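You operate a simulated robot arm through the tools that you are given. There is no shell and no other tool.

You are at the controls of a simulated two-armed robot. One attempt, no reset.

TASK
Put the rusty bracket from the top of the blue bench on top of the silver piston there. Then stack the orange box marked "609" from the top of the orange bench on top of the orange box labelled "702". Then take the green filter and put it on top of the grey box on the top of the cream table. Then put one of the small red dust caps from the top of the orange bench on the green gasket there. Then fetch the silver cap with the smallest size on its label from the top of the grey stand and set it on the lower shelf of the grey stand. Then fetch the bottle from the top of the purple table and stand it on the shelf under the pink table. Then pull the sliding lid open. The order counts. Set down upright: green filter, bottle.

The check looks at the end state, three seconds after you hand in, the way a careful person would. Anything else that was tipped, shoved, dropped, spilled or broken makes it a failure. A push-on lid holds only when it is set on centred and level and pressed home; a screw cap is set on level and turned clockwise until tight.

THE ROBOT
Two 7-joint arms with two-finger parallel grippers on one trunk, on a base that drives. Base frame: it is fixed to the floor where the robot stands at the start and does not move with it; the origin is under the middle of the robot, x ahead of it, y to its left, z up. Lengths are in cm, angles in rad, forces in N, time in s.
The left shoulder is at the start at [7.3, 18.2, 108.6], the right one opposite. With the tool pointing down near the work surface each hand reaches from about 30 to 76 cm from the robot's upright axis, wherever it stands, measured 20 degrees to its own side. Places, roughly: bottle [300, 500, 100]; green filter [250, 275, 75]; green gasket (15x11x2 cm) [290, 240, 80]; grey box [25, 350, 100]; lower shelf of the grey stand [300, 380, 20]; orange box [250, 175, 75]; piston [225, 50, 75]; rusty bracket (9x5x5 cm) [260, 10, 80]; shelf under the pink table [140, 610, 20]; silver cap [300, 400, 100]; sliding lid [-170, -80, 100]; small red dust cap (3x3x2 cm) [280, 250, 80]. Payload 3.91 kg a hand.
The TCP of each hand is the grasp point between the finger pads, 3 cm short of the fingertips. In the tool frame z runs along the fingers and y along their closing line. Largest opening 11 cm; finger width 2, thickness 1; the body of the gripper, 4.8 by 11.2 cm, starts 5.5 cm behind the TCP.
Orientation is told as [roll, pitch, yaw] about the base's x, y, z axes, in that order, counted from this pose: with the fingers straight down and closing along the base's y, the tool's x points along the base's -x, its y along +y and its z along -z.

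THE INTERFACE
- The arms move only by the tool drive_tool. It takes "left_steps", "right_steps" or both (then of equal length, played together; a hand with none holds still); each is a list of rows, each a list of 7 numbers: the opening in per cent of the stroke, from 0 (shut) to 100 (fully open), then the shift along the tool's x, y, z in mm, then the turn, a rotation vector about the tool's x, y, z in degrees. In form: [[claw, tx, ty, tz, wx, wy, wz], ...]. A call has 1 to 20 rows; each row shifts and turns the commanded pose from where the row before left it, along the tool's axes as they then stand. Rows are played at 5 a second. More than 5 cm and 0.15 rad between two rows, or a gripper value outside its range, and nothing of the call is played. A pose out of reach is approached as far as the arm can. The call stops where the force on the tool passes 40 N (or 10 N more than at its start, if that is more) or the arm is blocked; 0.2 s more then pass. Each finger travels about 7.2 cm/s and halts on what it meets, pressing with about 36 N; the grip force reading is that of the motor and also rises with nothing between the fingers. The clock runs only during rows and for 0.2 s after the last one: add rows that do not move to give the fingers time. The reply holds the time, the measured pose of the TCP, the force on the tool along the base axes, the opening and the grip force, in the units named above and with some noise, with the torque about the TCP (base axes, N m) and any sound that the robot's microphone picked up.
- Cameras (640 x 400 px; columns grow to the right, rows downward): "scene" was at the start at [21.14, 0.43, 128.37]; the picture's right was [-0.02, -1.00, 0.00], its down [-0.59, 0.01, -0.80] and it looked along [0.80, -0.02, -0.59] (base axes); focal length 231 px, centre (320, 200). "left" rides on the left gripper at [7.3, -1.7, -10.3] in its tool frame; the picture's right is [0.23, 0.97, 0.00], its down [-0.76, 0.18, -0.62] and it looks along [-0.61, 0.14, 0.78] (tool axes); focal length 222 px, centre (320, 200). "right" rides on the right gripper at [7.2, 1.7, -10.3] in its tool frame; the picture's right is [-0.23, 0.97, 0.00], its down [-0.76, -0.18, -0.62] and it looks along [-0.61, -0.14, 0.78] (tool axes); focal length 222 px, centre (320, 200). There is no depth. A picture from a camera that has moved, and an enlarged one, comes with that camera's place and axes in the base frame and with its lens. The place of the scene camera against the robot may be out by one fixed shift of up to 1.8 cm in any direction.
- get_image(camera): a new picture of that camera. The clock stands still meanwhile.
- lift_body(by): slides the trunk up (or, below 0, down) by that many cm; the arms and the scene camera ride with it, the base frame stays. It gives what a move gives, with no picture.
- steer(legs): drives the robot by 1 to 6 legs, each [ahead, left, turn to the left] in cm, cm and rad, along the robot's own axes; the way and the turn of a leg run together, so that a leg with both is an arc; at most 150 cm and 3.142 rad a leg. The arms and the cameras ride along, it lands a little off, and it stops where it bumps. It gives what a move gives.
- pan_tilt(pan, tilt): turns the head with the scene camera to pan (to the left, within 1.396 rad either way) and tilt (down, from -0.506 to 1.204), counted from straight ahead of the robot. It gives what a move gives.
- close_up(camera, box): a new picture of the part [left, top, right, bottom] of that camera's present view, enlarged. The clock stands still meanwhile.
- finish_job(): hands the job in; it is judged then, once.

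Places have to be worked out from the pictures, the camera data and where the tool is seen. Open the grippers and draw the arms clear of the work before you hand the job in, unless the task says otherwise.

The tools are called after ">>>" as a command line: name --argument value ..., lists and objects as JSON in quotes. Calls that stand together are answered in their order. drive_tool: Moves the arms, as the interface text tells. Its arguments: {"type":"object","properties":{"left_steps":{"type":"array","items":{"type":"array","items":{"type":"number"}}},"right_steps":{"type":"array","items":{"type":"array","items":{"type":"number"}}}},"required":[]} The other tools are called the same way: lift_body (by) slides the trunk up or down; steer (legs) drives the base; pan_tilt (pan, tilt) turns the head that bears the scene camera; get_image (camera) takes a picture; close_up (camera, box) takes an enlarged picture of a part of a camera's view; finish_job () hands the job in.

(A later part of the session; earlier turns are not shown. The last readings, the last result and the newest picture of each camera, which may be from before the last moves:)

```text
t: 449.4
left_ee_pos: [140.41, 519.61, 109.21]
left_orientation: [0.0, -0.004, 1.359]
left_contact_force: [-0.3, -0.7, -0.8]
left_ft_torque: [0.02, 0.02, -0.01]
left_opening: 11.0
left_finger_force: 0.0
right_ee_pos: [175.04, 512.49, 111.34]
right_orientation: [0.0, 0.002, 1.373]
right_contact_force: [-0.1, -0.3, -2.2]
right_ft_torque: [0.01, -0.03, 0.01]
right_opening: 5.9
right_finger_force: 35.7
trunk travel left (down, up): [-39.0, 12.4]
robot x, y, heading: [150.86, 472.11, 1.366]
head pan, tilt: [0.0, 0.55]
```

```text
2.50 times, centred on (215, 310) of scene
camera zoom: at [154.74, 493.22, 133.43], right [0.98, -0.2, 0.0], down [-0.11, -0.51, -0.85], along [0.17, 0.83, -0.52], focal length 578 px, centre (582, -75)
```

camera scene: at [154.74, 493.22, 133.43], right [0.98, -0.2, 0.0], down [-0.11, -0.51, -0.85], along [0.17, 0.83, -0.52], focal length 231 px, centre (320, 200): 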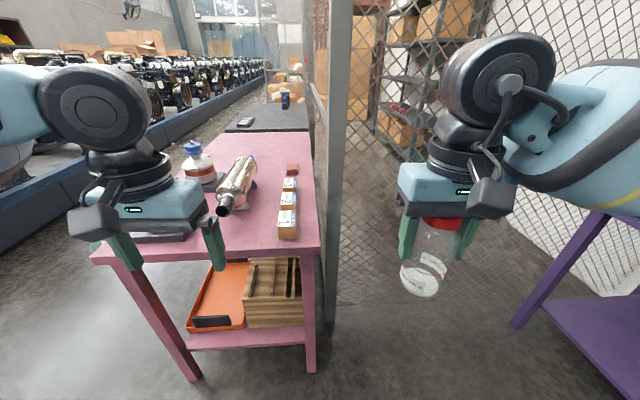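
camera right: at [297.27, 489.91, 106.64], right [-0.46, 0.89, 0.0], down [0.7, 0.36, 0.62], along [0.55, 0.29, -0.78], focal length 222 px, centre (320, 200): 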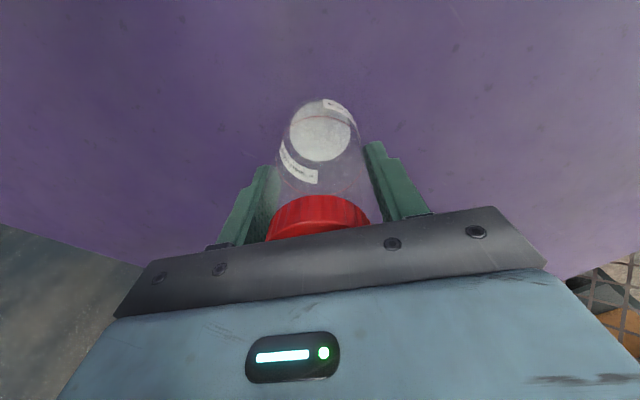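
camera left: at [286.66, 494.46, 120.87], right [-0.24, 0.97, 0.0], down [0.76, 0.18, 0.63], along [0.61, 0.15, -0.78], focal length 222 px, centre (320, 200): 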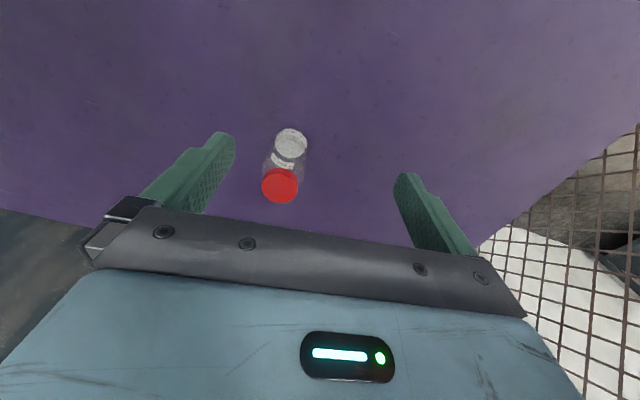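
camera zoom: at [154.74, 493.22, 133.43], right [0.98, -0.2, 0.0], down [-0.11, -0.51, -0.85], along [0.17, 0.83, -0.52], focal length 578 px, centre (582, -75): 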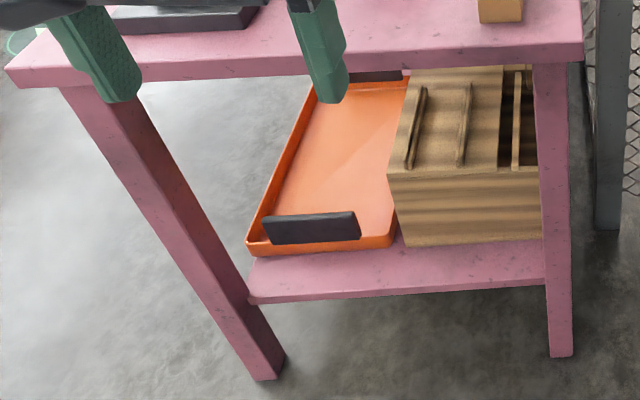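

A strip about 7 cm deep is free along the shelf's front edge; in front of the low orange tray (near x 119) there is room for bottle and gripper. I move the left hand out of the way and drive to a staging spot in front of it.

>>> drive_tool --left_steps '[[100, 15, 40, 0, 0, 0, 0], [100, 15, 40, 0, 0, 0, 0], [100, 15, 40, 0, 0, 0, 0], [100, 15, 40, 0, 0, 0, 0], [100, 15, 40, 0, 0, 0, 0], [100, 15, 40, 0, 0, 0, 0], [100, 0, 0, 0, 0, 0, 0]]'

>>> steer --legs '[[6, 56, 0], [0, 0, 0.05]]'

>>> get_image --camera "scene"

>>> get_image --camera "right"

```text
t: 451.0
left_ee_pos: [115.06, 516.03, 109.34]
left_orientation: [0.001, -0.003, 1.356]
left_contact_force: [0.6, 0.0, -0.3]
left_ft_torque: [0.0, 0.0, -0.01]
left_opening: 11.01
left_finger_force: 0.0
right_ee_pos: [175.16, 512.43, 111.38]
right_orientation: [0.001, 0.0, 1.369]
right_contact_force: [0.7, 0.1, -0.6]
right_ft_torque: [0.04, 0.04, 0.02]
right_opening: 5.9
right_finger_force: 35.9
trunk travel left (down, up): [-39.0, 12.4]
robot x, y, heading: [151.09, 472.09, 1.361]
head pan, tilt: [0.0, 0.55]
```

```text
t: 456.8
left_ee_pos: [59.37, 532.25, 109.28]
left_orientation: [0.0, -0.003, 1.395]
left_contact_force: [-0.9, 0.1, -0.5]
left_ft_torque: [0.03, 0.01, -0.02]
left_opening: 10.99
left_finger_force: 0.0
right_ee_pos: [119.59, 531.26, 111.45]
right_orientation: [0.001, 0.002, 1.411]
right_contact_force: [-0.3, -0.1, -1.5]
right_ft_torque: [-0.02, 0.04, 0.0]
right_opening: 5.9
right_finger_force: 35.9
trunk travel left (down, up): [-39.0, 12.4]
robot x, y, heading: [97.62, 490.14, 1.401]
head pan, tilt: [0.0, 0.55]
```

```text
taken
camera scene: at [100.09, 511.2, 133.44], right [0.99, -0.17, 0.0], down [-0.09, -0.52, -0.85], along [0.14, 0.84, -0.52], focal length 231 px, centre (320, 200)
```

scene: 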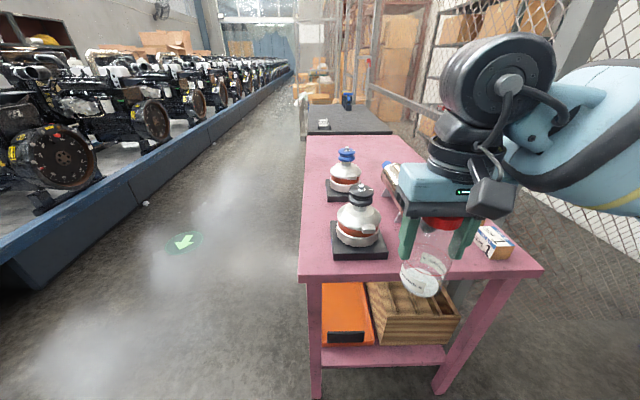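

```text
taken
camera right: at [116.82, 524.44, 121.58], right [-0.93, 0.38, 0.0], down [0.3, 0.72, 0.62], along [0.24, 0.58, -0.78], focal length 222 px, centre (320, 200)
```

right: 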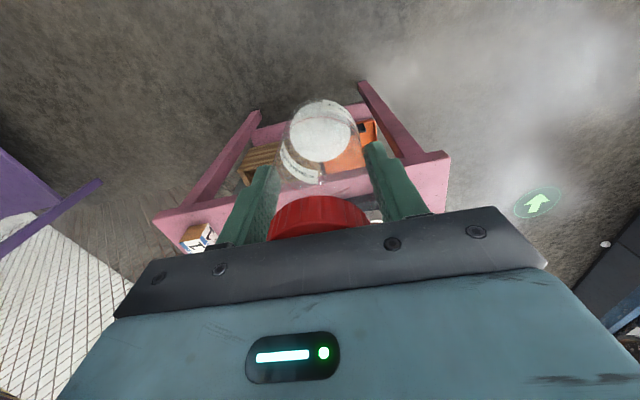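

The hand is in front of the tray part of the shelf. I lower the trunk here, clear of the table.

>>> lift_body --by -36

>>> pan_tilt --pan -0.25 --tilt 0.7

>>> get_image --camera "scene"

```text
t: 460.3
left_ee_pos: [60.18, 537.41, 66.82]
left_orientation: [-0.003, 0.208, 1.396]
left_contact_force: [0.6, -0.1, -0.2]
left_ft_torque: [-0.02, 0.01, 0.01]
left_opening: 10.98
left_finger_force: 0.0
right_ee_pos: [119.63, 531.17, 75.36]
right_orientation: [-0.001, 0.002, 1.41]
right_contact_force: [-0.5, 0.7, -0.6]
right_ft_torque: [0.0, 0.02, 0.0]
right_opening: 5.91
right_finger_force: 36.4
trunk travel left (down, up): [-3.0, 48.4]
robot x, y, heading: [97.55, 489.96, 1.406]
head pan, tilt: [0.0, 0.55]
```

```text
t: 461.1
left_ee_pos: [60.2, 537.34, 66.8]
left_orientation: [0.0, 0.208, 1.396]
left_contact_force: [0.2, -0.2, -0.3]
left_ft_torque: [0.0, 0.01, -0.04]
left_opening: 11.03
left_finger_force: 0.1
right_ee_pos: [119.71, 531.14, 75.29]
right_orientation: [-0.001, 0.001, 1.411]
right_contact_force: [0.6, -0.8, -0.8]
right_ft_torque: [0.02, 0.03, 0.03]
right_opening: 5.91
right_finger_force: 35.6
trunk travel left (down, up): [-3.0, 48.4]
robot x, y, heading: [97.8, 490.47, 1.406]
head pan, tilt: [-0.25, 0.7]
```

```text
taken
camera scene: at [104.06, 522.28, 93.19], right [0.92, -0.4, 0.0], down [-0.26, -0.59, -0.77], along [0.31, 0.7, -0.64], focal length 231 px, centre (320, 200)
```

scene: 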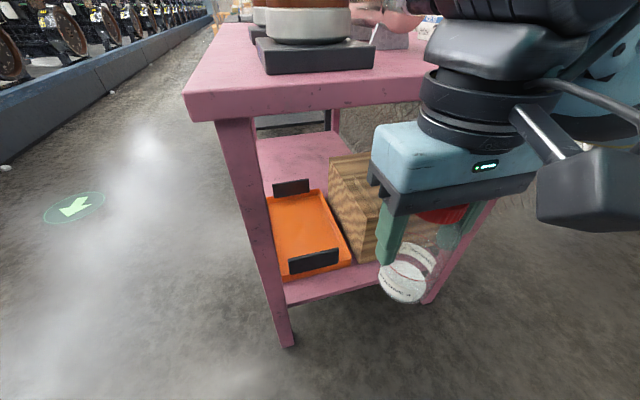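

From here I see a larger free area on the shelf behind the orange tray, near the table's open left side. I zoom in on it.

>>> close_up --camera "scene" --box '[190, 90, 400, 350]'

```text
1.54 times, centred on (295, 220) of scene
camera zoom: at [104.06, 522.28, 93.19], right [0.92, -0.4, 0.0], down [-0.26, -0.59, -0.77], along [0.31, 0.7, -0.64], focal length 356 px, centre (358, 169)
```

zoom: 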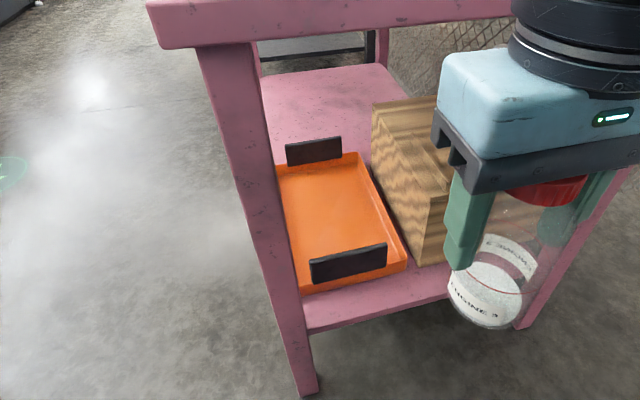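

The front strip in front of the tray measures about 8 cm deep near x 120, enough for the 5.9 cm bottle. I move the hand a bit forward and lower it to z 41, still outside the shelf.

>>> drive_tool --right_steps '[[0, -35, 0, 0, 0, 0, 0], [0, -35, 0, 0, 0, 0, 0], [0, 0, 0, 42, 0, 0, 0], [0, 0, 0, 42, 0, 0, 0], [0, 0, 0, 42, 0, 0, 0], [0, 0, 0, 42, 0, 0, 0], [0, 0, 0, 42, 0, 0, 0], [0, 0, 0, 42, 0, 0, 0], [0, 0, 0, 42, 0, 0, 0], [0, 0, 0, 42, 0, 0, 0], [0, 0, 0, 0, 0, 0, 0]]'

>>> get_image --camera "right"

>>> get_image --camera "scene"

```text
t: 463.5
left_ee_pos: [60.23, 537.32, 66.9]
left_orientation: [-0.002, 0.209, 1.396]
left_contact_force: [0.4, 0.1, 0.2]
left_ft_torque: [-0.01, 0.01, 0.0]
left_opening: 11.03
left_finger_force: 0.0
right_ee_pos: [120.55, 538.12, 41.76]
right_orientation: [0.002, 0.001, 1.412]
right_contact_force: [-0.1, 0.9, -0.8]
right_ft_torque: [0.0, 0.01, -0.02]
right_opening: 5.87
right_finger_force: 36.2
trunk travel left (down, up): [-3.0, 48.4]
robot x, y, heading: [97.62, 490.41, 1.407]
head pan, tilt: [-0.25, 0.7]
```

```text
taken
camera right: at [117.79, 531.23, 51.96], right [-0.93, 0.38, 0.0], down [0.3, 0.72, 0.62], along [0.24, 0.58, -0.78], focal length 222 px, centre (320, 200)
```

right: 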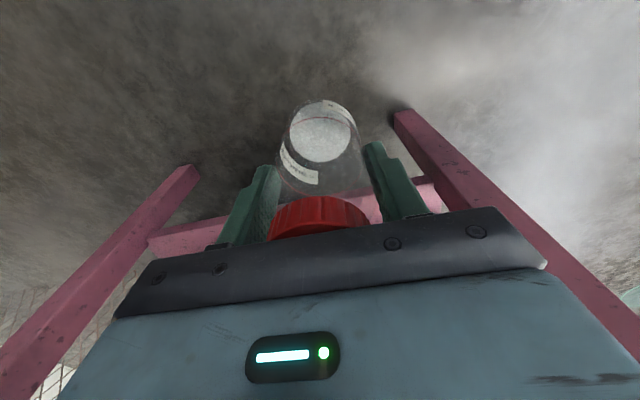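

```text
taken
camera scene: at [104.06, 522.28, 93.19], right [0.92, -0.4, 0.0], down [-0.26, -0.59, -0.76], along [0.31, 0.7, -0.64], focal length 231 px, centre (320, 200)
```

scene: 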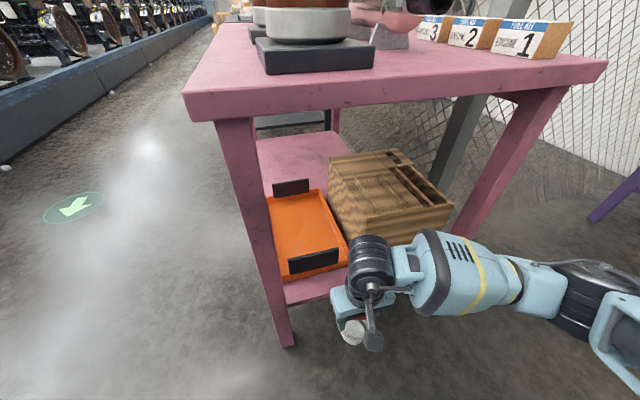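

The bottle is low in front of the shelf and the forearm comes from the right. To keep the elbow away from the right front leg I move the base a little forward and left, then extend the hand.

>>> steer --legs '[[9, 8, 0]]'

>>> get_image --camera "scene"

>>> get_image --camera "right"

```text
t: 464.9
left_ee_pos: [53.96, 547.71, 66.87]
left_orientation: [-0.002, 0.21, 1.395]
left_contact_force: [-0.1, 0.0, 0.0]
left_ft_torque: [0.02, -0.04, -0.01]
left_opening: 11.02
left_finger_force: 0.0
right_ee_pos: [114.3, 548.41, 41.75]
right_orientation: [0.0, 0.001, 1.41]
right_contact_force: [-0.9, 0.5, 0.0]
right_ft_torque: [0.0, -0.03, 0.0]
right_opening: 5.9
right_finger_force: 36.2
trunk travel left (down, up): [-3.0, 48.4]
robot x, y, heading: [90.73, 500.19, 1.407]
head pan, tilt: [-0.25, 0.7]
```

```text
taken
camera scene: at [97.79, 532.57, 93.18], right [0.91, -0.4, 0.0], down [-0.26, -0.59, -0.76], along [0.31, 0.7, -0.64], focal length 231 px, centre (320, 200)
```

scene: 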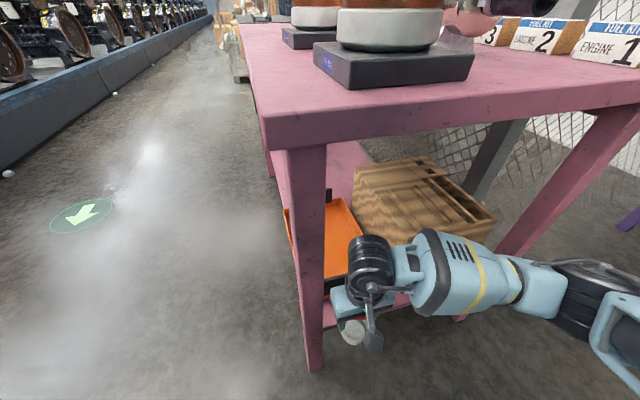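

```text
taken
camera right: at [111.53, 541.5, 52.0], right [-0.92, 0.38, 0.0], down [0.3, 0.72, 0.62], along [0.24, 0.58, -0.78], focal length 222 px, centre (320, 200)
```

right: 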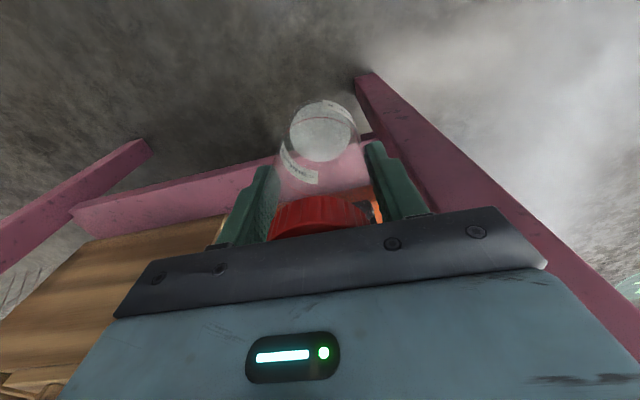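

I zoom the right camera to locate the shelf's front edge and the tray relative to the bottle.

>>> close_up --camera "right" --box '[60, 60, 420, 260]'

>>> close_up --camera "scene" --box '[270, 180, 420, 380]'

```text
1.78 times, centred on (240, 160) of right
camera zoom: at [111.53, 541.5, 52.0], right [-0.92, 0.38, 0.0], down [0.3, 0.72, 0.62], along [0.24, 0.58, -0.78], focal length 395 px, centre (462, 271)
```

zoom: 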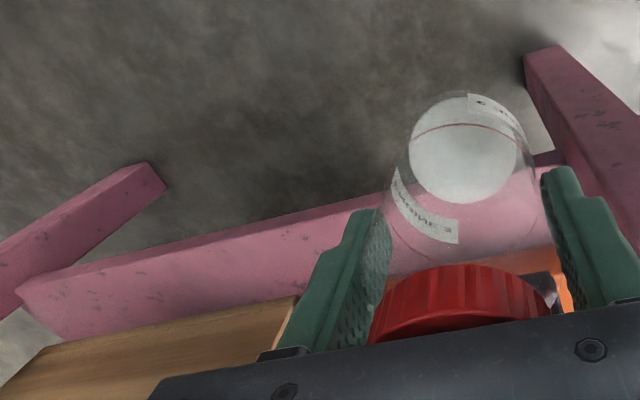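

```text
2.00 times, centred on (345, 280) of scene
camera zoom: at [97.79, 532.57, 93.18], right [0.91, -0.4, 0.0], down [-0.26, -0.59, -0.76], along [0.31, 0.7, -0.64], focal length 463 px, centre (270, 40)
```

zoom: 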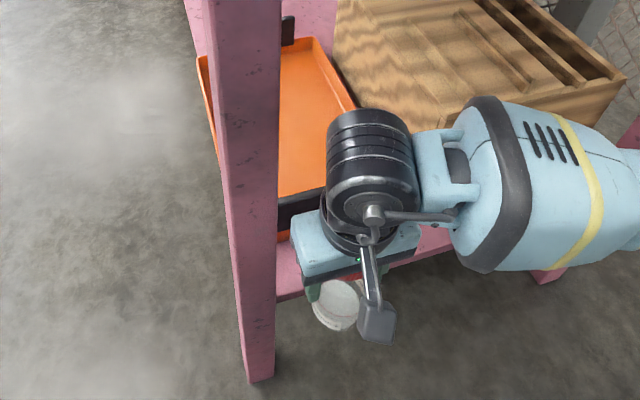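

The strip between the shelf's front edge (y ≈ 552.5 at x 120) and the tray is visible. I move the bottle to x 120 and forward a bit, still above the shelf level, and re-check.

>>> drive_tool --right_steps '[[0, -10, -25, 0, 0, 0, 0], [0, -10, -25, 0, 0, 0, 0], [0, -20, 0, 0, 0, 0, 0], [0, -20, 0, 0, 0, 0, 0], [0, 0, 0, 0, 0, 0, 0]]'

>>> close_up --camera "right" --box '[120, 60, 480, 260]'

>>> close_up --camera "scene" --box '[270, 180, 420, 380]'

```text
t: 466.1
left_ee_pos: [53.95, 547.67, 66.77]
left_orientation: [-0.001, 0.207, 1.396]
left_contact_force: [-0.4, 0.2, 0.6]
left_ft_torque: [0.0, -0.05, -0.02]
left_opening: 10.99
left_finger_force: 0.0
right_ee_pos: [120.51, 553.49, 41.77]
right_orientation: [-0.001, 0.002, 1.41]
right_contact_force: [0.3, -0.2, -1.5]
right_ft_torque: [0.03, -0.04, -0.01]
right_opening: 5.92
right_finger_force: 35.6
trunk travel left (down, up): [-3.0, 48.4]
robot x, y, heading: [90.9, 500.23, 1.403]
head pan, tilt: [-0.25, 0.7]
```

```text
1.78 times, centred on (300, 160) of right
camera zoom: at [117.6, 546.67, 51.97], right [-0.92, 0.38, 0.0], down [0.3, 0.72, 0.62], along [0.24, 0.58, -0.78], focal length 395 px, centre (356, 271)
```

zoom: 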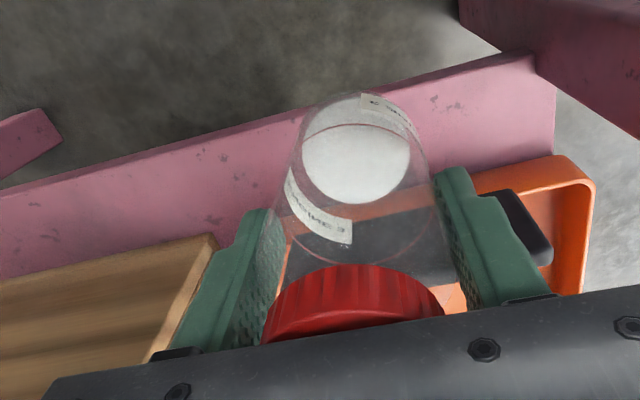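

```text
2.00 times, centred on (345, 280) of scene
camera zoom: at [97.8, 532.56, 93.19], right [0.91, -0.4, 0.0], down [-0.26, -0.59, -0.76], along [0.31, 0.7, -0.64], focal length 463 px, centre (270, 40)
```

zoom: 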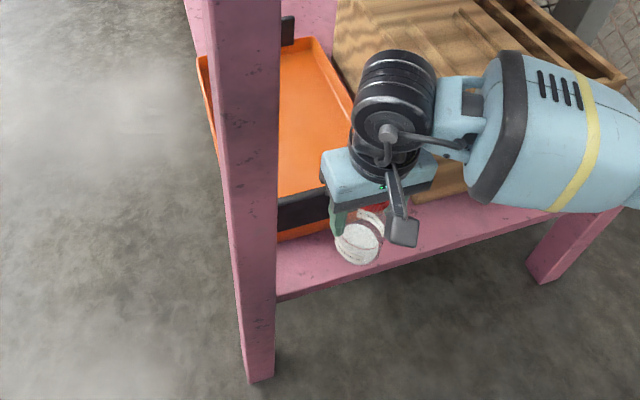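

I now read the shelf edge at y ≈ 553.4 and the tray front at y ≈ 560.7 near x 121: a 7.2 cm strip. I move the bottle axis to y 556.8 and lower most of the way.

>>> drive_tool --right_steps '[[0, -16, 0, 0, 0, 0, 0], [0, -17, 0, 0, 0, 0, 0], [0, 0, 0, 15, 0, 0, 0], [0, 0, 0, 15, 0, 0, 0], [0, 0, 0, 0, 0, 0, 0]]'

>>> close_up --camera "right" --box '[120, 60, 480, 260]'

>>> close_up --camera "scene" --box '[300, 200, 420, 340]'

```text
t: 467.3
left_ee_pos: [53.94, 547.56, 66.83]
left_orientation: [-0.003, 0.21, 1.394]
left_contact_force: [-0.1, 0.1, 0.0]
left_ft_torque: [-0.02, 0.0, 0.01]
left_opening: 11.02
left_finger_force: 0.1
right_ee_pos: [120.96, 556.86, 38.77]
right_orientation: [0.0, 0.001, 1.41]
right_contact_force: [-0.4, 0.3, -1.2]
right_ft_torque: [0.04, 0.03, 0.0]
right_opening: 5.89
right_finger_force: 35.7
trunk travel left (down, up): [-3.0, 48.4]
robot x, y, heading: [91.12, 500.28, 1.407]
head pan, tilt: [-0.25, 0.7]
```

```text
1.78 times, centred on (300, 160) of right
camera zoom: at [118.02, 549.96, 48.94], right [-0.92, 0.38, 0.0], down [0.3, 0.72, 0.62], along [0.24, 0.58, -0.78], focal length 395 px, centre (356, 271)
```

zoom: 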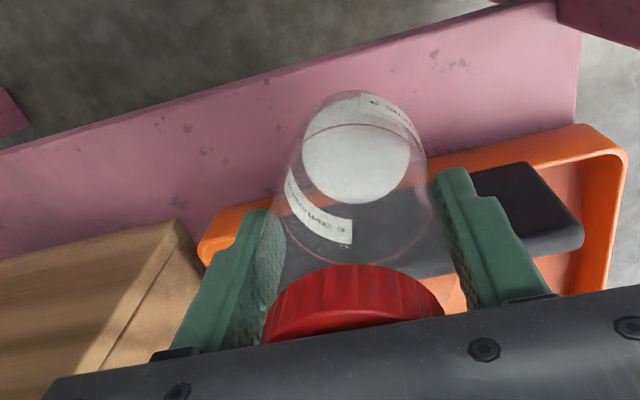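

```text
2.86 times, centred on (360, 270) of scene
camera zoom: at [97.8, 532.56, 93.19], right [0.91, -0.4, 0.0], down [-0.26, -0.59, -0.76], along [0.31, 0.7, -0.64], focal length 661 px, centre (206, 0)
```

zoom: 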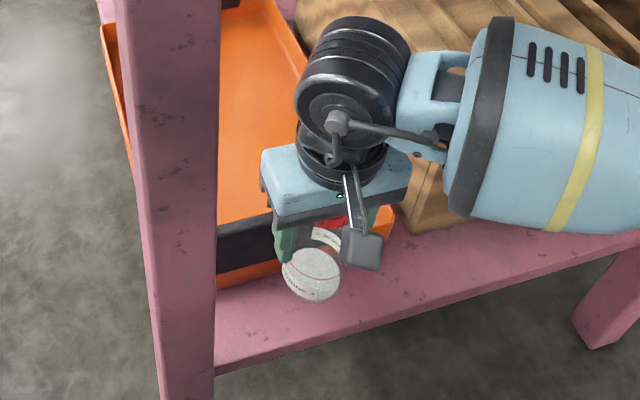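

The bottle is over the middle of the strip (edge 553.8, tray 560.8, bottle axis 556.9). I lower it in small steps until it touches the shelf.

>>> drive_tool --right_steps '[[0, 0, 0, 12, 0, 0, 0], [0, 0, 0, 8, 0, 0, 0], [0, 0, 0, 5, 0, 0, 0], [0, 0, 0, 4, 0, 0, 0], [0, 0, 0, 3, 0, 0, 0], [0, 0, 0, 3, 0, 0, 0]]'

>>> close_up --camera "right" --box '[120, 60, 480, 260]'

```text
t: 468.7
left_ee_pos: [53.92, 547.76, 66.81]
left_orientation: [-0.002, 0.208, 1.394]
left_contact_force: [-0.3, -0.3, 0.4]
left_ft_torque: [-0.04, -0.02, -0.02]
left_opening: 11.0
left_finger_force: 0.0
right_ee_pos: [120.87, 556.6, 35.31]
right_orientation: [-0.001, 0.002, 1.408]
right_contact_force: [0.6, 0.5, -1.8]
right_ft_torque: [0.0, 0.04, 0.0]
right_opening: 5.89
right_finger_force: 35.8
trunk travel left (down, up): [-3.0, 48.4]
robot x, y, heading: [91.07, 500.14, 1.403]
head pan, tilt: [-0.25, 0.7]
```

```text
1.78 times, centred on (300, 160) of right
camera zoom: at [117.95, 549.87, 45.52], right [-0.92, 0.38, 0.0], down [0.3, 0.72, 0.62], along [0.24, 0.58, -0.78], focal length 395 px, centre (356, 271)
```

zoom: 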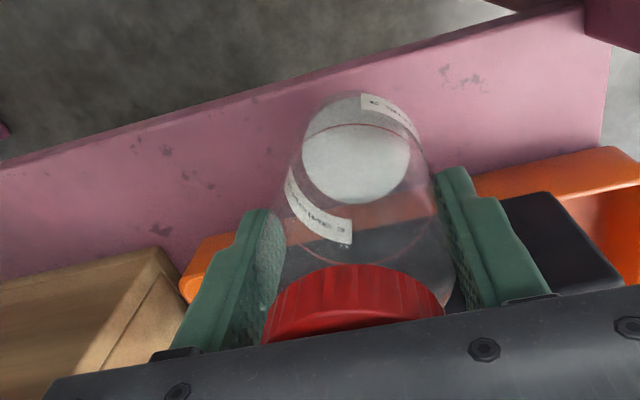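

No contact yet at z 35.3. I continue in 3 mm steps.

>>> drive_tool --right_steps '[[0, 0, 0, 3, 0, 0, 0], [0, 0, 0, 3, 0, 0, 0], [0, 0, 0, 3, 0, 0, 0], [0, 0, 0, 3, 0, 0, 0]]'

```text
t: 469.7
left_ee_pos: [54.05, 547.52, 66.81]
left_orientation: [-0.001, 0.209, 1.394]
left_contact_force: [1.0, -1.2, 0.0]
left_ft_torque: [0.02, -0.04, -0.02]
left_opening: 11.02
left_finger_force: 0.1
right_ee_pos: [120.89, 556.64, 34.14]
right_orientation: [0.001, 0.002, 1.411]
right_contact_force: [-0.9, 0.4, -0.9]
right_ft_torque: [-0.01, -0.01, -0.01]
right_opening: 5.91
right_finger_force: 36.0
trunk travel left (down, up): [-3.0, 48.4]
robot x, y, heading: [91.27, 500.45, 1.402]
head pan, tilt: [-0.25, 0.7]
```

>>> drive_tool --right_steps '[[0, 0, 0, 3, 0, 0, 0], [0, 0, 0, 3, 0, 0, 0], [0, 0, 0, 2, 0, 0, 0], [0, 0, 0, 2, 0, 0, 0]]'

>>> close_up --camera "right" --box '[120, 60, 480, 260]'

```text
t: 470.7
left_ee_pos: [53.99, 547.61, 66.75]
left_orientation: [-0.001, 0.207, 1.395]
left_contact_force: [0.0, -0.2, -0.7]
left_ft_torque: [-0.01, 0.0, -0.02]
left_opening: 11.01
left_finger_force: 0.0
right_ee_pos: [120.87, 556.65, 33.12]
right_orientation: [0.0, 0.001, 1.412]
right_contact_force: [-0.2, 0.1, 0.4]
right_ft_torque: [-0.01, 0.01, 0.01]
right_opening: 5.92
right_finger_force: 35.9
trunk travel left (down, up): [-3.0, 48.4]
robot x, y, heading: [91.25, 500.34, 1.401]
head pan, tilt: [-0.25, 0.7]
```

```text
1.78 times, centred on (300, 160) of right
camera zoom: at [117.94, 549.85, 43.31], right [-0.92, 0.38, 0.0], down [0.3, 0.72, 0.62], along [0.24, 0.58, -0.78], focal length 395 px, centre (356, 271)
```

zoom: 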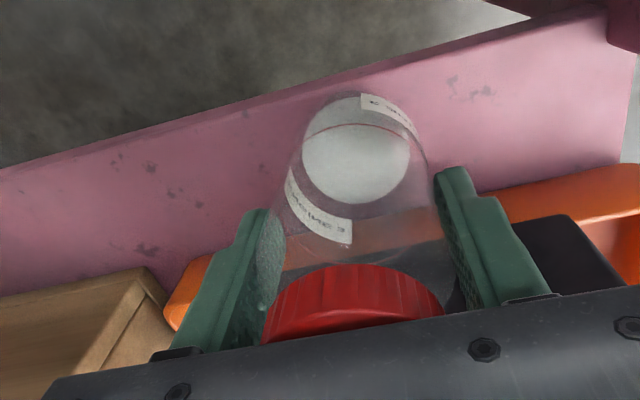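

The force is just turning positive. I continue in 2 mm steps.

>>> drive_tool --right_steps '[[0, 0, 0, 2, 0, 0, 0], [0, 0, 0, 2, 0, 0, 0], [0, 0, 0, 2, 0, 0, 0]]'

```text
t: 471.5
left_ee_pos: [53.85, 547.79, 66.69]
left_orientation: [-0.003, 0.208, 1.395]
left_contact_force: [0.4, 0.0, -0.4]
left_ft_torque: [0.03, 0.0, 0.04]
left_opening: 11.0
left_finger_force: 0.0
right_ee_pos: [120.85, 556.5, 32.4]
right_orientation: [0.001, 0.002, 1.409]
right_contact_force: [0.6, -0.3, -1.7]
right_ft_torque: [-0.03, -0.01, -0.01]
right_opening: 5.91
right_finger_force: 36.1
trunk travel left (down, up): [-3.0, 48.4]
robot x, y, heading: [91.59, 500.86, 1.403]
head pan, tilt: [-0.25, 0.7]
```

Still no contact, so the shelf is lower than I assumed; with that, the edge is nearer y 554.8 and the tray near 562. I move the bottle 1.3 cm further in and check the margins.

>>> drive_tool --right_steps '[[0, 0, 0, -5, 0, 0, 0], [0, -7, 0, 0, 0, 0, 0], [0, -7, 0, 0, 0, 0, 0], [0, 0, 0, 0, 0, 0, 0]]'

>>> close_up --camera "right" --box '[120, 60, 480, 260]'

>>> close_up --camera "scene" --box '[300, 200, 420, 340]'

```text
t: 472.5
left_ee_pos: [53.96, 547.61, 66.78]
left_orientation: [-0.002, 0.208, 1.394]
left_contact_force: [0.4, 0.6, 0.3]
left_ft_torque: [-0.01, 0.02, -0.02]
left_opening: 11.03
left_finger_force: 0.2
right_ee_pos: [120.96, 558.0, 32.96]
right_orientation: [0.0, 0.002, 1.41]
right_contact_force: [-0.1, -3.4, -0.6]
right_ft_torque: [0.05, 0.0, 0.0]
right_opening: 5.89
right_finger_force: 35.7
trunk travel left (down, up): [-3.0, 48.4]
robot x, y, heading: [91.17, 500.1, 1.409]
head pan, tilt: [-0.25, 0.7]
```

```text
1.78 times, centred on (300, 160) of right
camera zoom: at [118.05, 551.21, 43.22], right [-0.92, 0.38, 0.0], down [0.3, 0.72, 0.62], along [0.24, 0.58, -0.78], focal length 395 px, centre (356, 271)
```

zoom: 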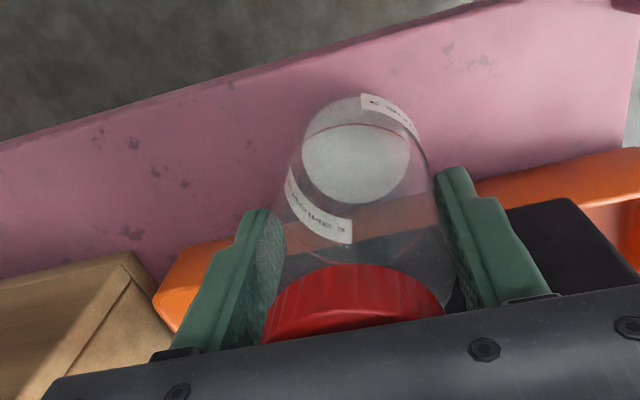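

```text
2.86 times, centred on (360, 270) of scene
camera zoom: at [97.8, 532.53, 93.19], right [0.91, -0.4, 0.0], down [-0.26, -0.59, -0.77], along [0.31, 0.7, -0.64], focal length 661 px, centre (206, 0)
```

zoom: 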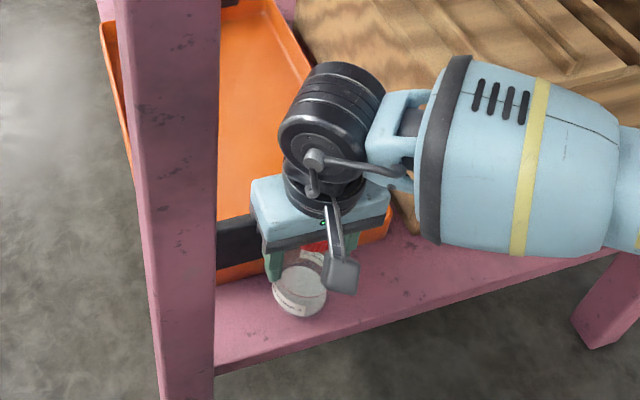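

A light −3.4 N shows the bottle touching the tray's rim; I back off 5 mm (axis y ≈ 557.5, still fully over the shelf) and lower in small steps.

>>> drive_tool --right_steps '[[0, 5, 0, 0, 0, 0, 0], [0, 0, 0, 0, 0, 0, 0]]'

>>> drive_tool --right_steps '[[0, 0, 0, 4, 0, 0, 0], [0, 0, 0, 4, 0, 0, 0], [0, 0, 0, 3, 0, 0, 0], [0, 0, 0, 3, 0, 0, 0], [0, 0, 0, 3, 0, 0, 0]]'

>>> close_up --camera "right" --box '[120, 60, 480, 260]'

```text
t: 473.1
left_ee_pos: [53.94, 547.6, 66.84]
left_orientation: [-0.002, 0.208, 1.394]
left_contact_force: [0.3, 0.1, -0.3]
left_ft_torque: [-0.03, 0.02, 0.01]
left_opening: 11.0
left_finger_force: 0.0
right_ee_pos: [120.88, 557.45, 33.08]
right_orientation: [0.0, 0.0, 1.409]
right_contact_force: [0.4, 0.2, -0.4]
right_ft_torque: [0.01, 0.02, 0.0]
right_opening: 5.9
right_finger_force: 36.6
trunk travel left (down, up): [-3.0, 48.4]
robot x, y, heading: [91.07, 500.11, 1.403]
head pan, tilt: [-0.25, 0.7]
```

```text
t: 474.2
left_ee_pos: [53.91, 547.61, 66.87]
left_orientation: [-0.002, 0.208, 1.395]
left_contact_force: [0.5, -1.5, 0.5]
left_ft_torque: [0.01, 0.02, -0.02]
left_opening: 10.98
left_finger_force: 0.1
right_ee_pos: [120.79, 557.91, 32.09]
right_orientation: [0.004, -0.007, 1.409]
right_contact_force: [-0.4, -5.1, 15.3]
right_ft_torque: [-0.09, -0.3, -0.13]
right_opening: 5.88
right_finger_force: 36.1
trunk travel left (down, up): [-3.0, 48.4]
robot x, y, heading: [91.17, 500.47, 1.401]
head pan, tilt: [-0.25, 0.7]
stopped in row 5 (right hand): the force on the tool passed its limit at 44 N (the readings are from after the stop); the commanded pose is now the measured one
```

```text
1.78 times, centred on (300, 160) of right
camera zoom: at [118.04, 550.98, 42.17], right [-0.92, 0.38, 0.0], down [0.3, 0.72, 0.63], along [0.24, 0.58, -0.78], focal length 395 px, centre (356, 271)
```

zoom: 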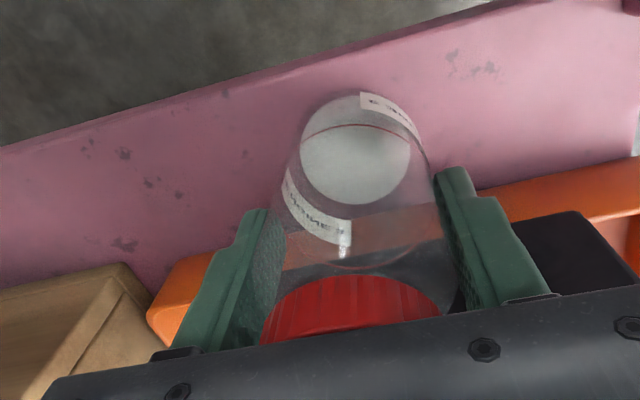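

Contact: the bottle now rests on the shelf at z ≈ 32.1 and leans lightly on the tray. I ease up 3 mm, shift 3 mm away from the tray, and set it down again.

>>> drive_tool --right_steps '[[0, 0, 0, -4, 0, 0, 0], [0, 3, 0, 0, 0, 0, 0], [0, 0, 0, 0, 0, 0, 0]]'

>>> drive_tool --right_steps '[[0, 0, 0, 2, 0, 0, 0], [0, 0, 0, 1.5, 0, 0, 0], [0, 0, 0, 1, 0, 0, 0]]'

```text
t: 475.0
left_ee_pos: [54.04, 547.65, 66.81]
left_orientation: [-0.001, 0.209, 1.394]
left_contact_force: [-0.8, -0.3, -0.3]
left_ft_torque: [0.03, 0.01, 0.0]
left_opening: 11.0
left_finger_force: 0.1
right_ee_pos: [120.82, 557.56, 32.25]
right_orientation: [0.002, -0.005, 1.409]
right_contact_force: [0.3, 0.0, -0.2]
right_ft_torque: [-0.03, -0.01, -0.01]
right_opening: 5.9
right_finger_force: 36.2
trunk travel left (down, up): [-3.0, 48.4]
robot x, y, heading: [91.09, 499.98, 1.405]
head pan, tilt: [-0.25, 0.7]
```

```text
t: 475.8
left_ee_pos: [53.87, 547.61, 66.84]
left_orientation: [0.0, 0.208, 1.394]
left_contact_force: [-0.7, 0.3, 0.4]
left_ft_torque: [-0.02, 0.0, -0.03]
left_opening: 10.99
left_finger_force: 0.0
right_ee_pos: [120.71, 557.56, 32.04]
right_orientation: [0.002, -0.007, 1.408]
right_contact_force: [-1.6, -6.9, 18.8]
right_ft_torque: [-0.18, -0.3, -0.12]
right_opening: 5.94
right_finger_force: 35.8
trunk travel left (down, up): [-3.0, 48.4]
robot x, y, heading: [91.18, 500.13, 1.407]
head pan, tilt: [-0.25, 0.7]
```

The bottle's base meets the shelf at TCP z ≈ 32.15. I ease to just zero force, open the fingers, and raise the hand straight up off the bottle.

>>> drive_tool --right_steps '[[0, 0, 0, -2, 0, 0, 0], [0, 0, 0, 0, 0, 0, 0], [62, 0, 0, 0, 0, 0, 0], [75, 0, 0, 0, 0, 0, 0], [85, 0, 0, 0, 0, 0, 0], [85, 0, 0, 0, 0, 0, 0], [85, 0, 0, 0, 0, 0, 0]]'

>>> close_up --camera "right" --box '[120, 60, 480, 260]'

>>> close_up --camera "scene" --box '[300, 200, 420, 340]'

```text
t: 477.4
left_ee_pos: [53.88, 547.78, 66.9]
left_orientation: [-0.001, 0.208, 1.395]
left_contact_force: [-0.3, -1.4, -0.3]
left_ft_torque: [0.0, 0.01, -0.01]
left_opening: 11.0
left_finger_force: 0.1
right_ee_pos: [120.94, 557.58, 31.95]
right_orientation: [0.001, -0.003, 1.408]
right_contact_force: [0.3, -0.2, -0.1]
right_ft_torque: [-0.03, 0.04, -0.01]
right_opening: 9.37
right_finger_force: 0.0
trunk travel left (down, up): [-3.0, 48.4]
robot x, y, heading: [91.26, 500.18, 1.402]
head pan, tilt: [-0.25, 0.7]
```

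```text
1.78 times, centred on (300, 160) of right
camera zoom: at [118.01, 550.74, 42.15], right [-0.92, 0.38, 0.0], down [0.3, 0.72, 0.63], along [0.24, 0.58, -0.78], focal length 395 px, centre (356, 271)
```

zoom: 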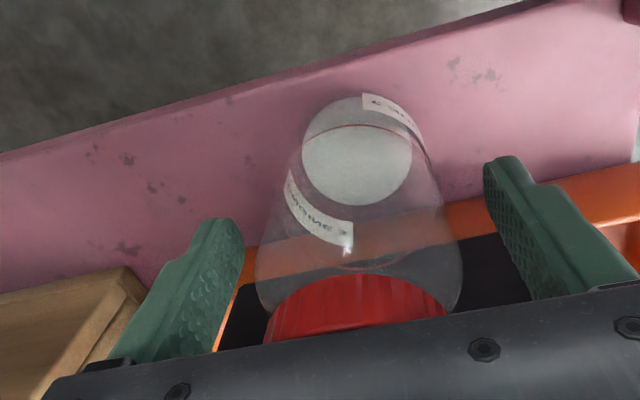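

```text
2.86 times, centred on (360, 270) of scene
camera zoom: at [97.81, 532.55, 93.19], right [0.91, -0.4, 0.0], down [-0.26, -0.59, -0.76], along [0.31, 0.7, -0.64], focal length 661 px, centre (206, 0)
```

zoom: 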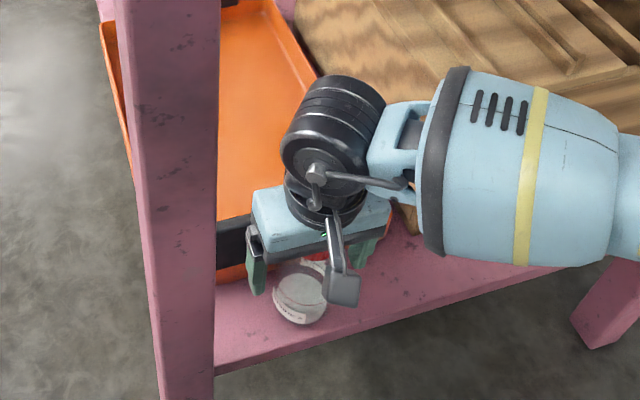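

The bottle stands free with about 1.5 cm of shelf in front of it. I raise the hand straight up past the cap, then draw it back toward me.

>>> drive_tool --right_steps '[[85, 0, 0, -15, 0, 0, 0], [85, 0, 0, -30, 0, 0, 0], [85, 0, 0, -40, 0, 0, 0], [85, 0, 0, -35, 0, 0, 0], [85, 35, 16, 0, 0, 0, 0], [85, 35, 16, 0, 0, 0, 0], [85, 35, 16, 0, 0, 0, 0], [85, 0, 0, 0, 0, 0, 0]]'

>>> get_image --camera "scene"

>>> get_image --camera "right"

```text
t: 479.2
left_ee_pos: [53.94, 547.61, 66.75]
left_orientation: [-0.001, 0.207, 1.395]
left_contact_force: [0.1, -1.2, -0.2]
left_ft_torque: [-0.04, -0.02, -0.02]
left_opening: 10.99
left_finger_force: 0.0
right_ee_pos: [114.4, 547.69, 43.96]
right_orientation: [0.002, -0.004, 1.41]
right_contact_force: [0.8, -1.0, -1.1]
right_ft_torque: [-0.03, -0.03, -0.01]
right_opening: 9.37
right_finger_force: 0.1
trunk travel left (down, up): [-3.0, 48.4]
robot x, y, heading: [90.71, 500.39, 1.404]
head pan, tilt: [-0.25, 0.7]
```

```text
taken
camera scene: at [97.81, 532.55, 93.19], right [0.91, -0.4, 0.0], down [-0.26, -0.59, -0.76], along [0.31, 0.7, -0.64], focal length 231 px, centre (320, 200)
```

scene: 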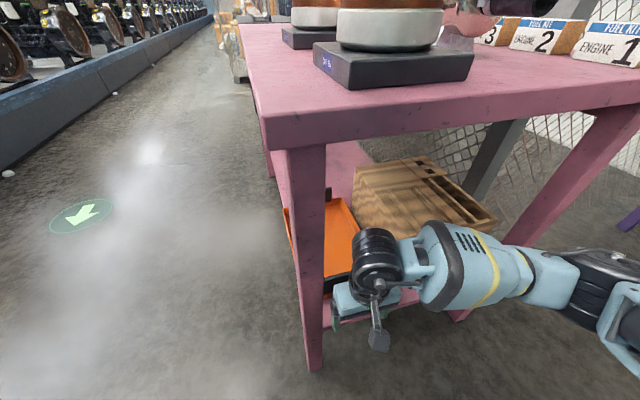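

```text
taken
camera right: at [111.66, 540.73, 54.18], right [-0.92, 0.38, 0.0], down [0.3, 0.72, 0.63], along [0.24, 0.58, -0.78], focal length 222 px, centre (320, 200)
```

right: 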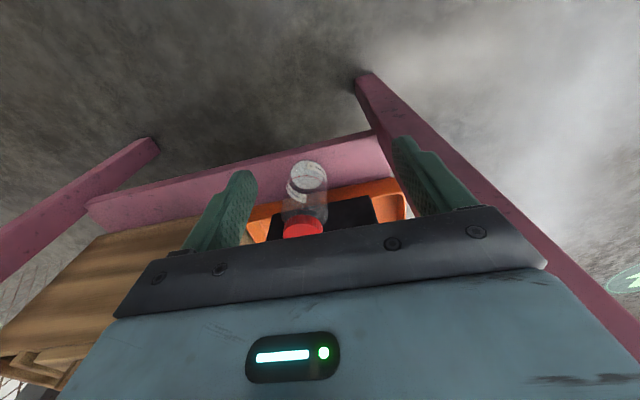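

The bottle stands upright on the shelf. I drive straight back out, then raise the trunk and look at the result.

>>> steer --legs '[[-35, 0, 0]]'

>>> get_image --camera "scene"

>>> close_up --camera "scene" --box '[250, 100, 480, 300]'

```text
t: 481.5
left_ee_pos: [48.18, 512.97, 66.86]
left_orientation: [-0.001, 0.21, 1.393]
left_contact_force: [-0.4, 0.1, -0.3]
left_ft_torque: [-0.01, 0.02, 0.0]
left_opening: 11.0
left_finger_force: 0.1
right_ee_pos: [108.77, 512.85, 43.95]
right_orientation: [0.001, -0.003, 1.407]
right_contact_force: [0.0, -0.2, -0.8]
right_ft_torque: [0.01, 0.0, 0.0]
right_opening: 9.35
right_finger_force: 0.1
trunk travel left (down, up): [-3.0, 48.4]
robot x, y, heading: [85.35, 466.0, 1.4]
head pan, tilt: [-0.25, 0.7]
```

```text
taken
camera scene: at [91.98, 497.75, 93.19], right [0.91, -0.41, 0.0], down [-0.26, -0.59, -0.77], along [0.31, 0.7, -0.64], focal length 231 px, centre (320, 200)
```

scene: 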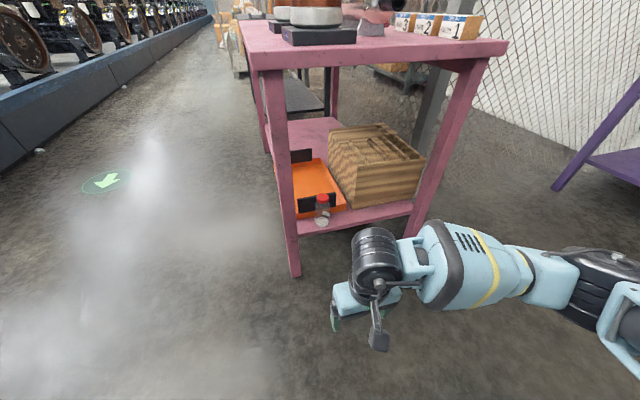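

```text
2.00 times, centred on (365, 200) of scene
camera zoom: at [91.98, 497.75, 93.19], right [0.91, -0.41, 0.0], down [-0.26, -0.59, -0.77], along [0.31, 0.7, -0.64], focal length 463 px, centre (230, 200)
```

zoom: 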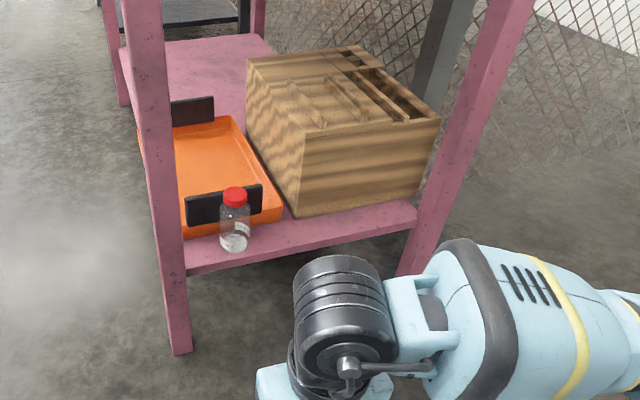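

The bottle stands upright at the shelf's front, beside the tray. I raise the trunk and bring both hands to the carrying pose for the long drive to the sliding lid.

>>> lift_body --by 36

>>> drive_tool --right_steps '[[100, 0, 0, -42, 0, 0, 0], [100, 0, 0, -42, 0, 0, 0], [100, 0, 0, -42, 0, 0, 0], [100, 0, 0, -42, 0, 0, 0], [100, 0, 0, -42, 0, 0, 0], [100, 0, 0, -42, 0, 0, 0], [100, 0, 0, -42, 0, 0, 0], [100, 10, 0, -30, 0, 0, 0], [100, 20, 0, 0, 0, 0, 0]]'

>>> pan_tilt --pan 0.0 --tilt 0.5

>>> get_image --camera "scene"

```text
t: 485.0
left_ee_pos: [48.25, 512.97, 102.79]
left_orientation: [-0.002, 0.21, 1.393]
left_contact_force: [-0.4, -0.3, -0.3]
left_ft_torque: [0.01, 0.01, 0.03]
left_opening: 11.02
left_finger_force: 0.0
right_ee_pos: [108.7, 512.83, 79.84]
right_orientation: [0.002, -0.002, 1.406]
right_contact_force: [0.9, 0.6, 0.3]
right_ft_torque: [-0.01, 0.03, 0.01]
right_opening: 9.34
right_finger_force: 0.0
trunk travel left (down, up): [-39.0, 12.4]
robot x, y, heading: [85.17, 465.2, 1.404]
head pan, tilt: [-0.25, 0.7]
```

```text
t: 487.0
left_ee_pos: [48.2, 512.93, 102.81]
left_orientation: [-0.003, 0.209, 1.393]
left_contact_force: [-0.6, 0.4, -0.6]
left_ft_torque: [-0.01, -0.01, 0.02]
left_opening: 10.99
left_finger_force: 0.0
right_ee_pos: [108.43, 509.79, 112.81]
right_orientation: [0.003, -0.002, 1.404]
right_contact_force: [0.4, -0.7, 0.0]
right_ft_torque: [0.02, 0.0, -0.03]
right_opening: 11.01
right_finger_force: 0.0
trunk travel left (down, up): [-39.0, 12.4]
robot x, y, heading: [85.29, 465.54, 1.396]
head pan, tilt: [-0.25, 0.7]
```

```text
t: 487.8
left_ee_pos: [48.21, 512.96, 102.76]
left_orientation: [-0.003, 0.208, 1.394]
left_contact_force: [0.0, -0.4, 0.9]
left_ft_torque: [0.02, 0.02, 0.01]
left_opening: 10.97
left_finger_force: 0.1
right_ee_pos: [108.37, 509.85, 112.79]
right_orientation: [0.001, -0.003, 1.407]
right_contact_force: [0.2, 0.4, 0.4]
right_ft_torque: [-0.01, -0.01, -0.01]
right_opening: 10.99
right_finger_force: 0.1
trunk travel left (down, up): [-39.0, 12.4]
robot x, y, heading: [84.99, 465.47, 1.4]
head pan, tilt: [0.0, 0.499]
```

```text
taken
camera scene: at [87.99, 486.82, 133.89], right [0.99, -0.17, 0.0], down [-0.08, -0.47, -0.88], along [0.15, 0.87, -0.48], focal length 231 px, centre (320, 200)
```

scene: 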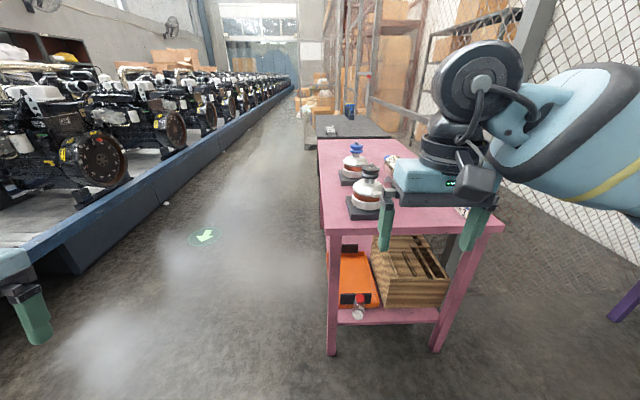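

The shelf result looks good. I tidy the left hand (level, higher, closer to the middle), then turn around and drive back down the aisle.

>>> drive_tool --left_steps '[[100, 0, 0, 0, 0, -6, 0], [100, 0, 0, 0, 0, -6, 0], [100, 0, -35, -15, 0, 0, 0], [100, 0, -35, -15, 0, 0, 0], [100, 0, -35, -15, 0, 0, 0], [100, 0, -35, -15, 0, 0, 0], [100, 0, -35, -15, 0, 0, 0], [100, 0, -35, -15, 0, 0, 0], [100, 0, 0, 0, 0, 0, 0]]'

>>> steer --legs '[[0, 0, -2.97], [0, 85, 0], [150, 0, 0], [150, 0, 0]]'

>>> get_image --camera "scene"

```text
t: 489.8
left_ee_pos: [68.94, 509.02, 112.1]
left_orientation: [-0.001, -0.002, 1.392]
left_contact_force: [0.8, 0.5, -0.3]
left_ft_torque: [0.02, -0.05, 0.02]
left_opening: 10.98
left_finger_force: 0.1
right_ee_pos: [108.21, 509.76, 112.77]
right_orientation: [0.001, -0.005, 1.407]
right_contact_force: [-0.2, -0.3, -1.5]
right_ft_torque: [-0.01, 0.02, -0.01]
right_opening: 10.96
right_finger_force: 0.0
trunk travel left (down, up): [-39.0, 12.4]
robot x, y, heading: [85.34, 465.56, 1.398]
head pan, tilt: [0.0, 0.499]
```

```text
t: 518.3
left_ee_pos: [216.21, 136.54, 112.03]
left_orientation: [0.0, 0.0, -1.536]
left_contact_force: [-0.5, -0.2, 0.8]
left_ft_torque: [0.06, 0.01, 0.02]
left_opening: 11.02
left_finger_force: 0.2
right_ee_pos: [177.99, 127.47, 112.78]
right_orientation: [0.002, -0.005, -1.524]
right_contact_force: [-0.5, 0.8, 0.0]
right_ft_torque: [0.01, -0.02, 0.03]
right_opening: 11.0
right_finger_force: 0.1
trunk travel left (down, up): [-39.0, 12.4]
robot x, y, heading: [190.7, 175.71, -1.528]
head pan, tilt: [0.0, 0.499]
```

```text
taken
camera scene: at [191.33, 155.29, 133.89], right [-1.0, -0.04, 0.0], down [-0.02, 0.48, -0.88], along [0.04, -0.88, -0.48], focal length 231 px, centre (320, 200)
```

scene: 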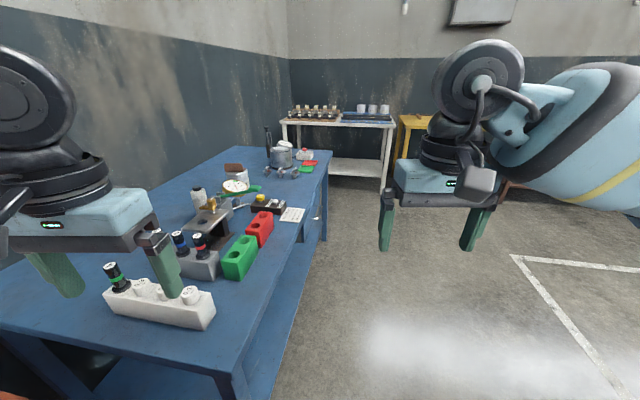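

I drifted near the benches but everything is clear. I sidestep right into the open, go on past the blue bench, and turn toward the west side to look for the sliding lid.

>>> steer --legs '[[0, -65, 0], [110, 0, 0], [0, 0, -1.6], [110, 0, 0]]'

>>> pan_tilt --pan 0.3 --tilt 0.35

>>> get_image --camera "scene"

```text
t: 538.9
left_ee_pos: [-20.37, 36.38, 112.14]
left_orientation: [-0.001, -0.002, -3.138]
left_contact_force: [0.1, 0.2, 0.2]
left_ft_torque: [0.0, 0.0, -0.02]
left_opening: 10.98
left_finger_force: 0.1
right_ee_pos: [-28.47, 74.93, 112.77]
right_orientation: [0.001, -0.004, -3.121]
right_contact_force: [0.6, -0.1, -0.4]
right_ft_torque: [0.01, 0.01, -0.02]
right_opening: 10.99
right_finger_force: 0.0
trunk travel left (down, up): [-39.0, 12.4]
robot x, y, heading: [19.4, 60.34, -3.129]
head pan, tilt: [0.0, 0.499]
```

```text
t: 539.7
left_ee_pos: [-20.5, 36.33, 112.19]
left_orientation: [-0.002, -0.003, -3.136]
left_contact_force: [0.3, -0.4, 0.2]
left_ft_torque: [0.02, -0.01, 0.02]
left_opening: 11.01
left_finger_force: 0.1
right_ee_pos: [-28.49, 74.97, 112.81]
right_orientation: [0.001, -0.003, -3.121]
right_contact_force: [0.4, 0.1, 0.3]
right_ft_torque: [0.02, -0.01, 0.02]
right_opening: 11.03
right_finger_force: 0.1
trunk travel left (down, up): [-39.0, 12.4]
robot x, y, heading: [19.45, 60.08, -3.125]
head pan, tilt: [0.3, 0.351]
```

```text
taken
camera scene: at [-2.13, 57.88, 135.26], right [-0.31, 0.95, 0.0], down [0.33, 0.11, -0.94], along [-0.89, -0.29, -0.34], focal length 231 px, centre (320, 200)
```

scene: 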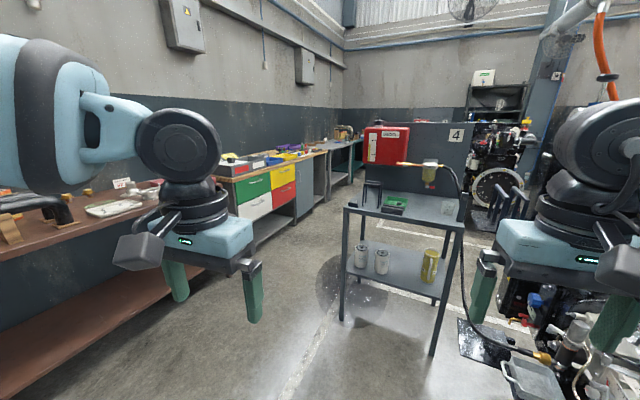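

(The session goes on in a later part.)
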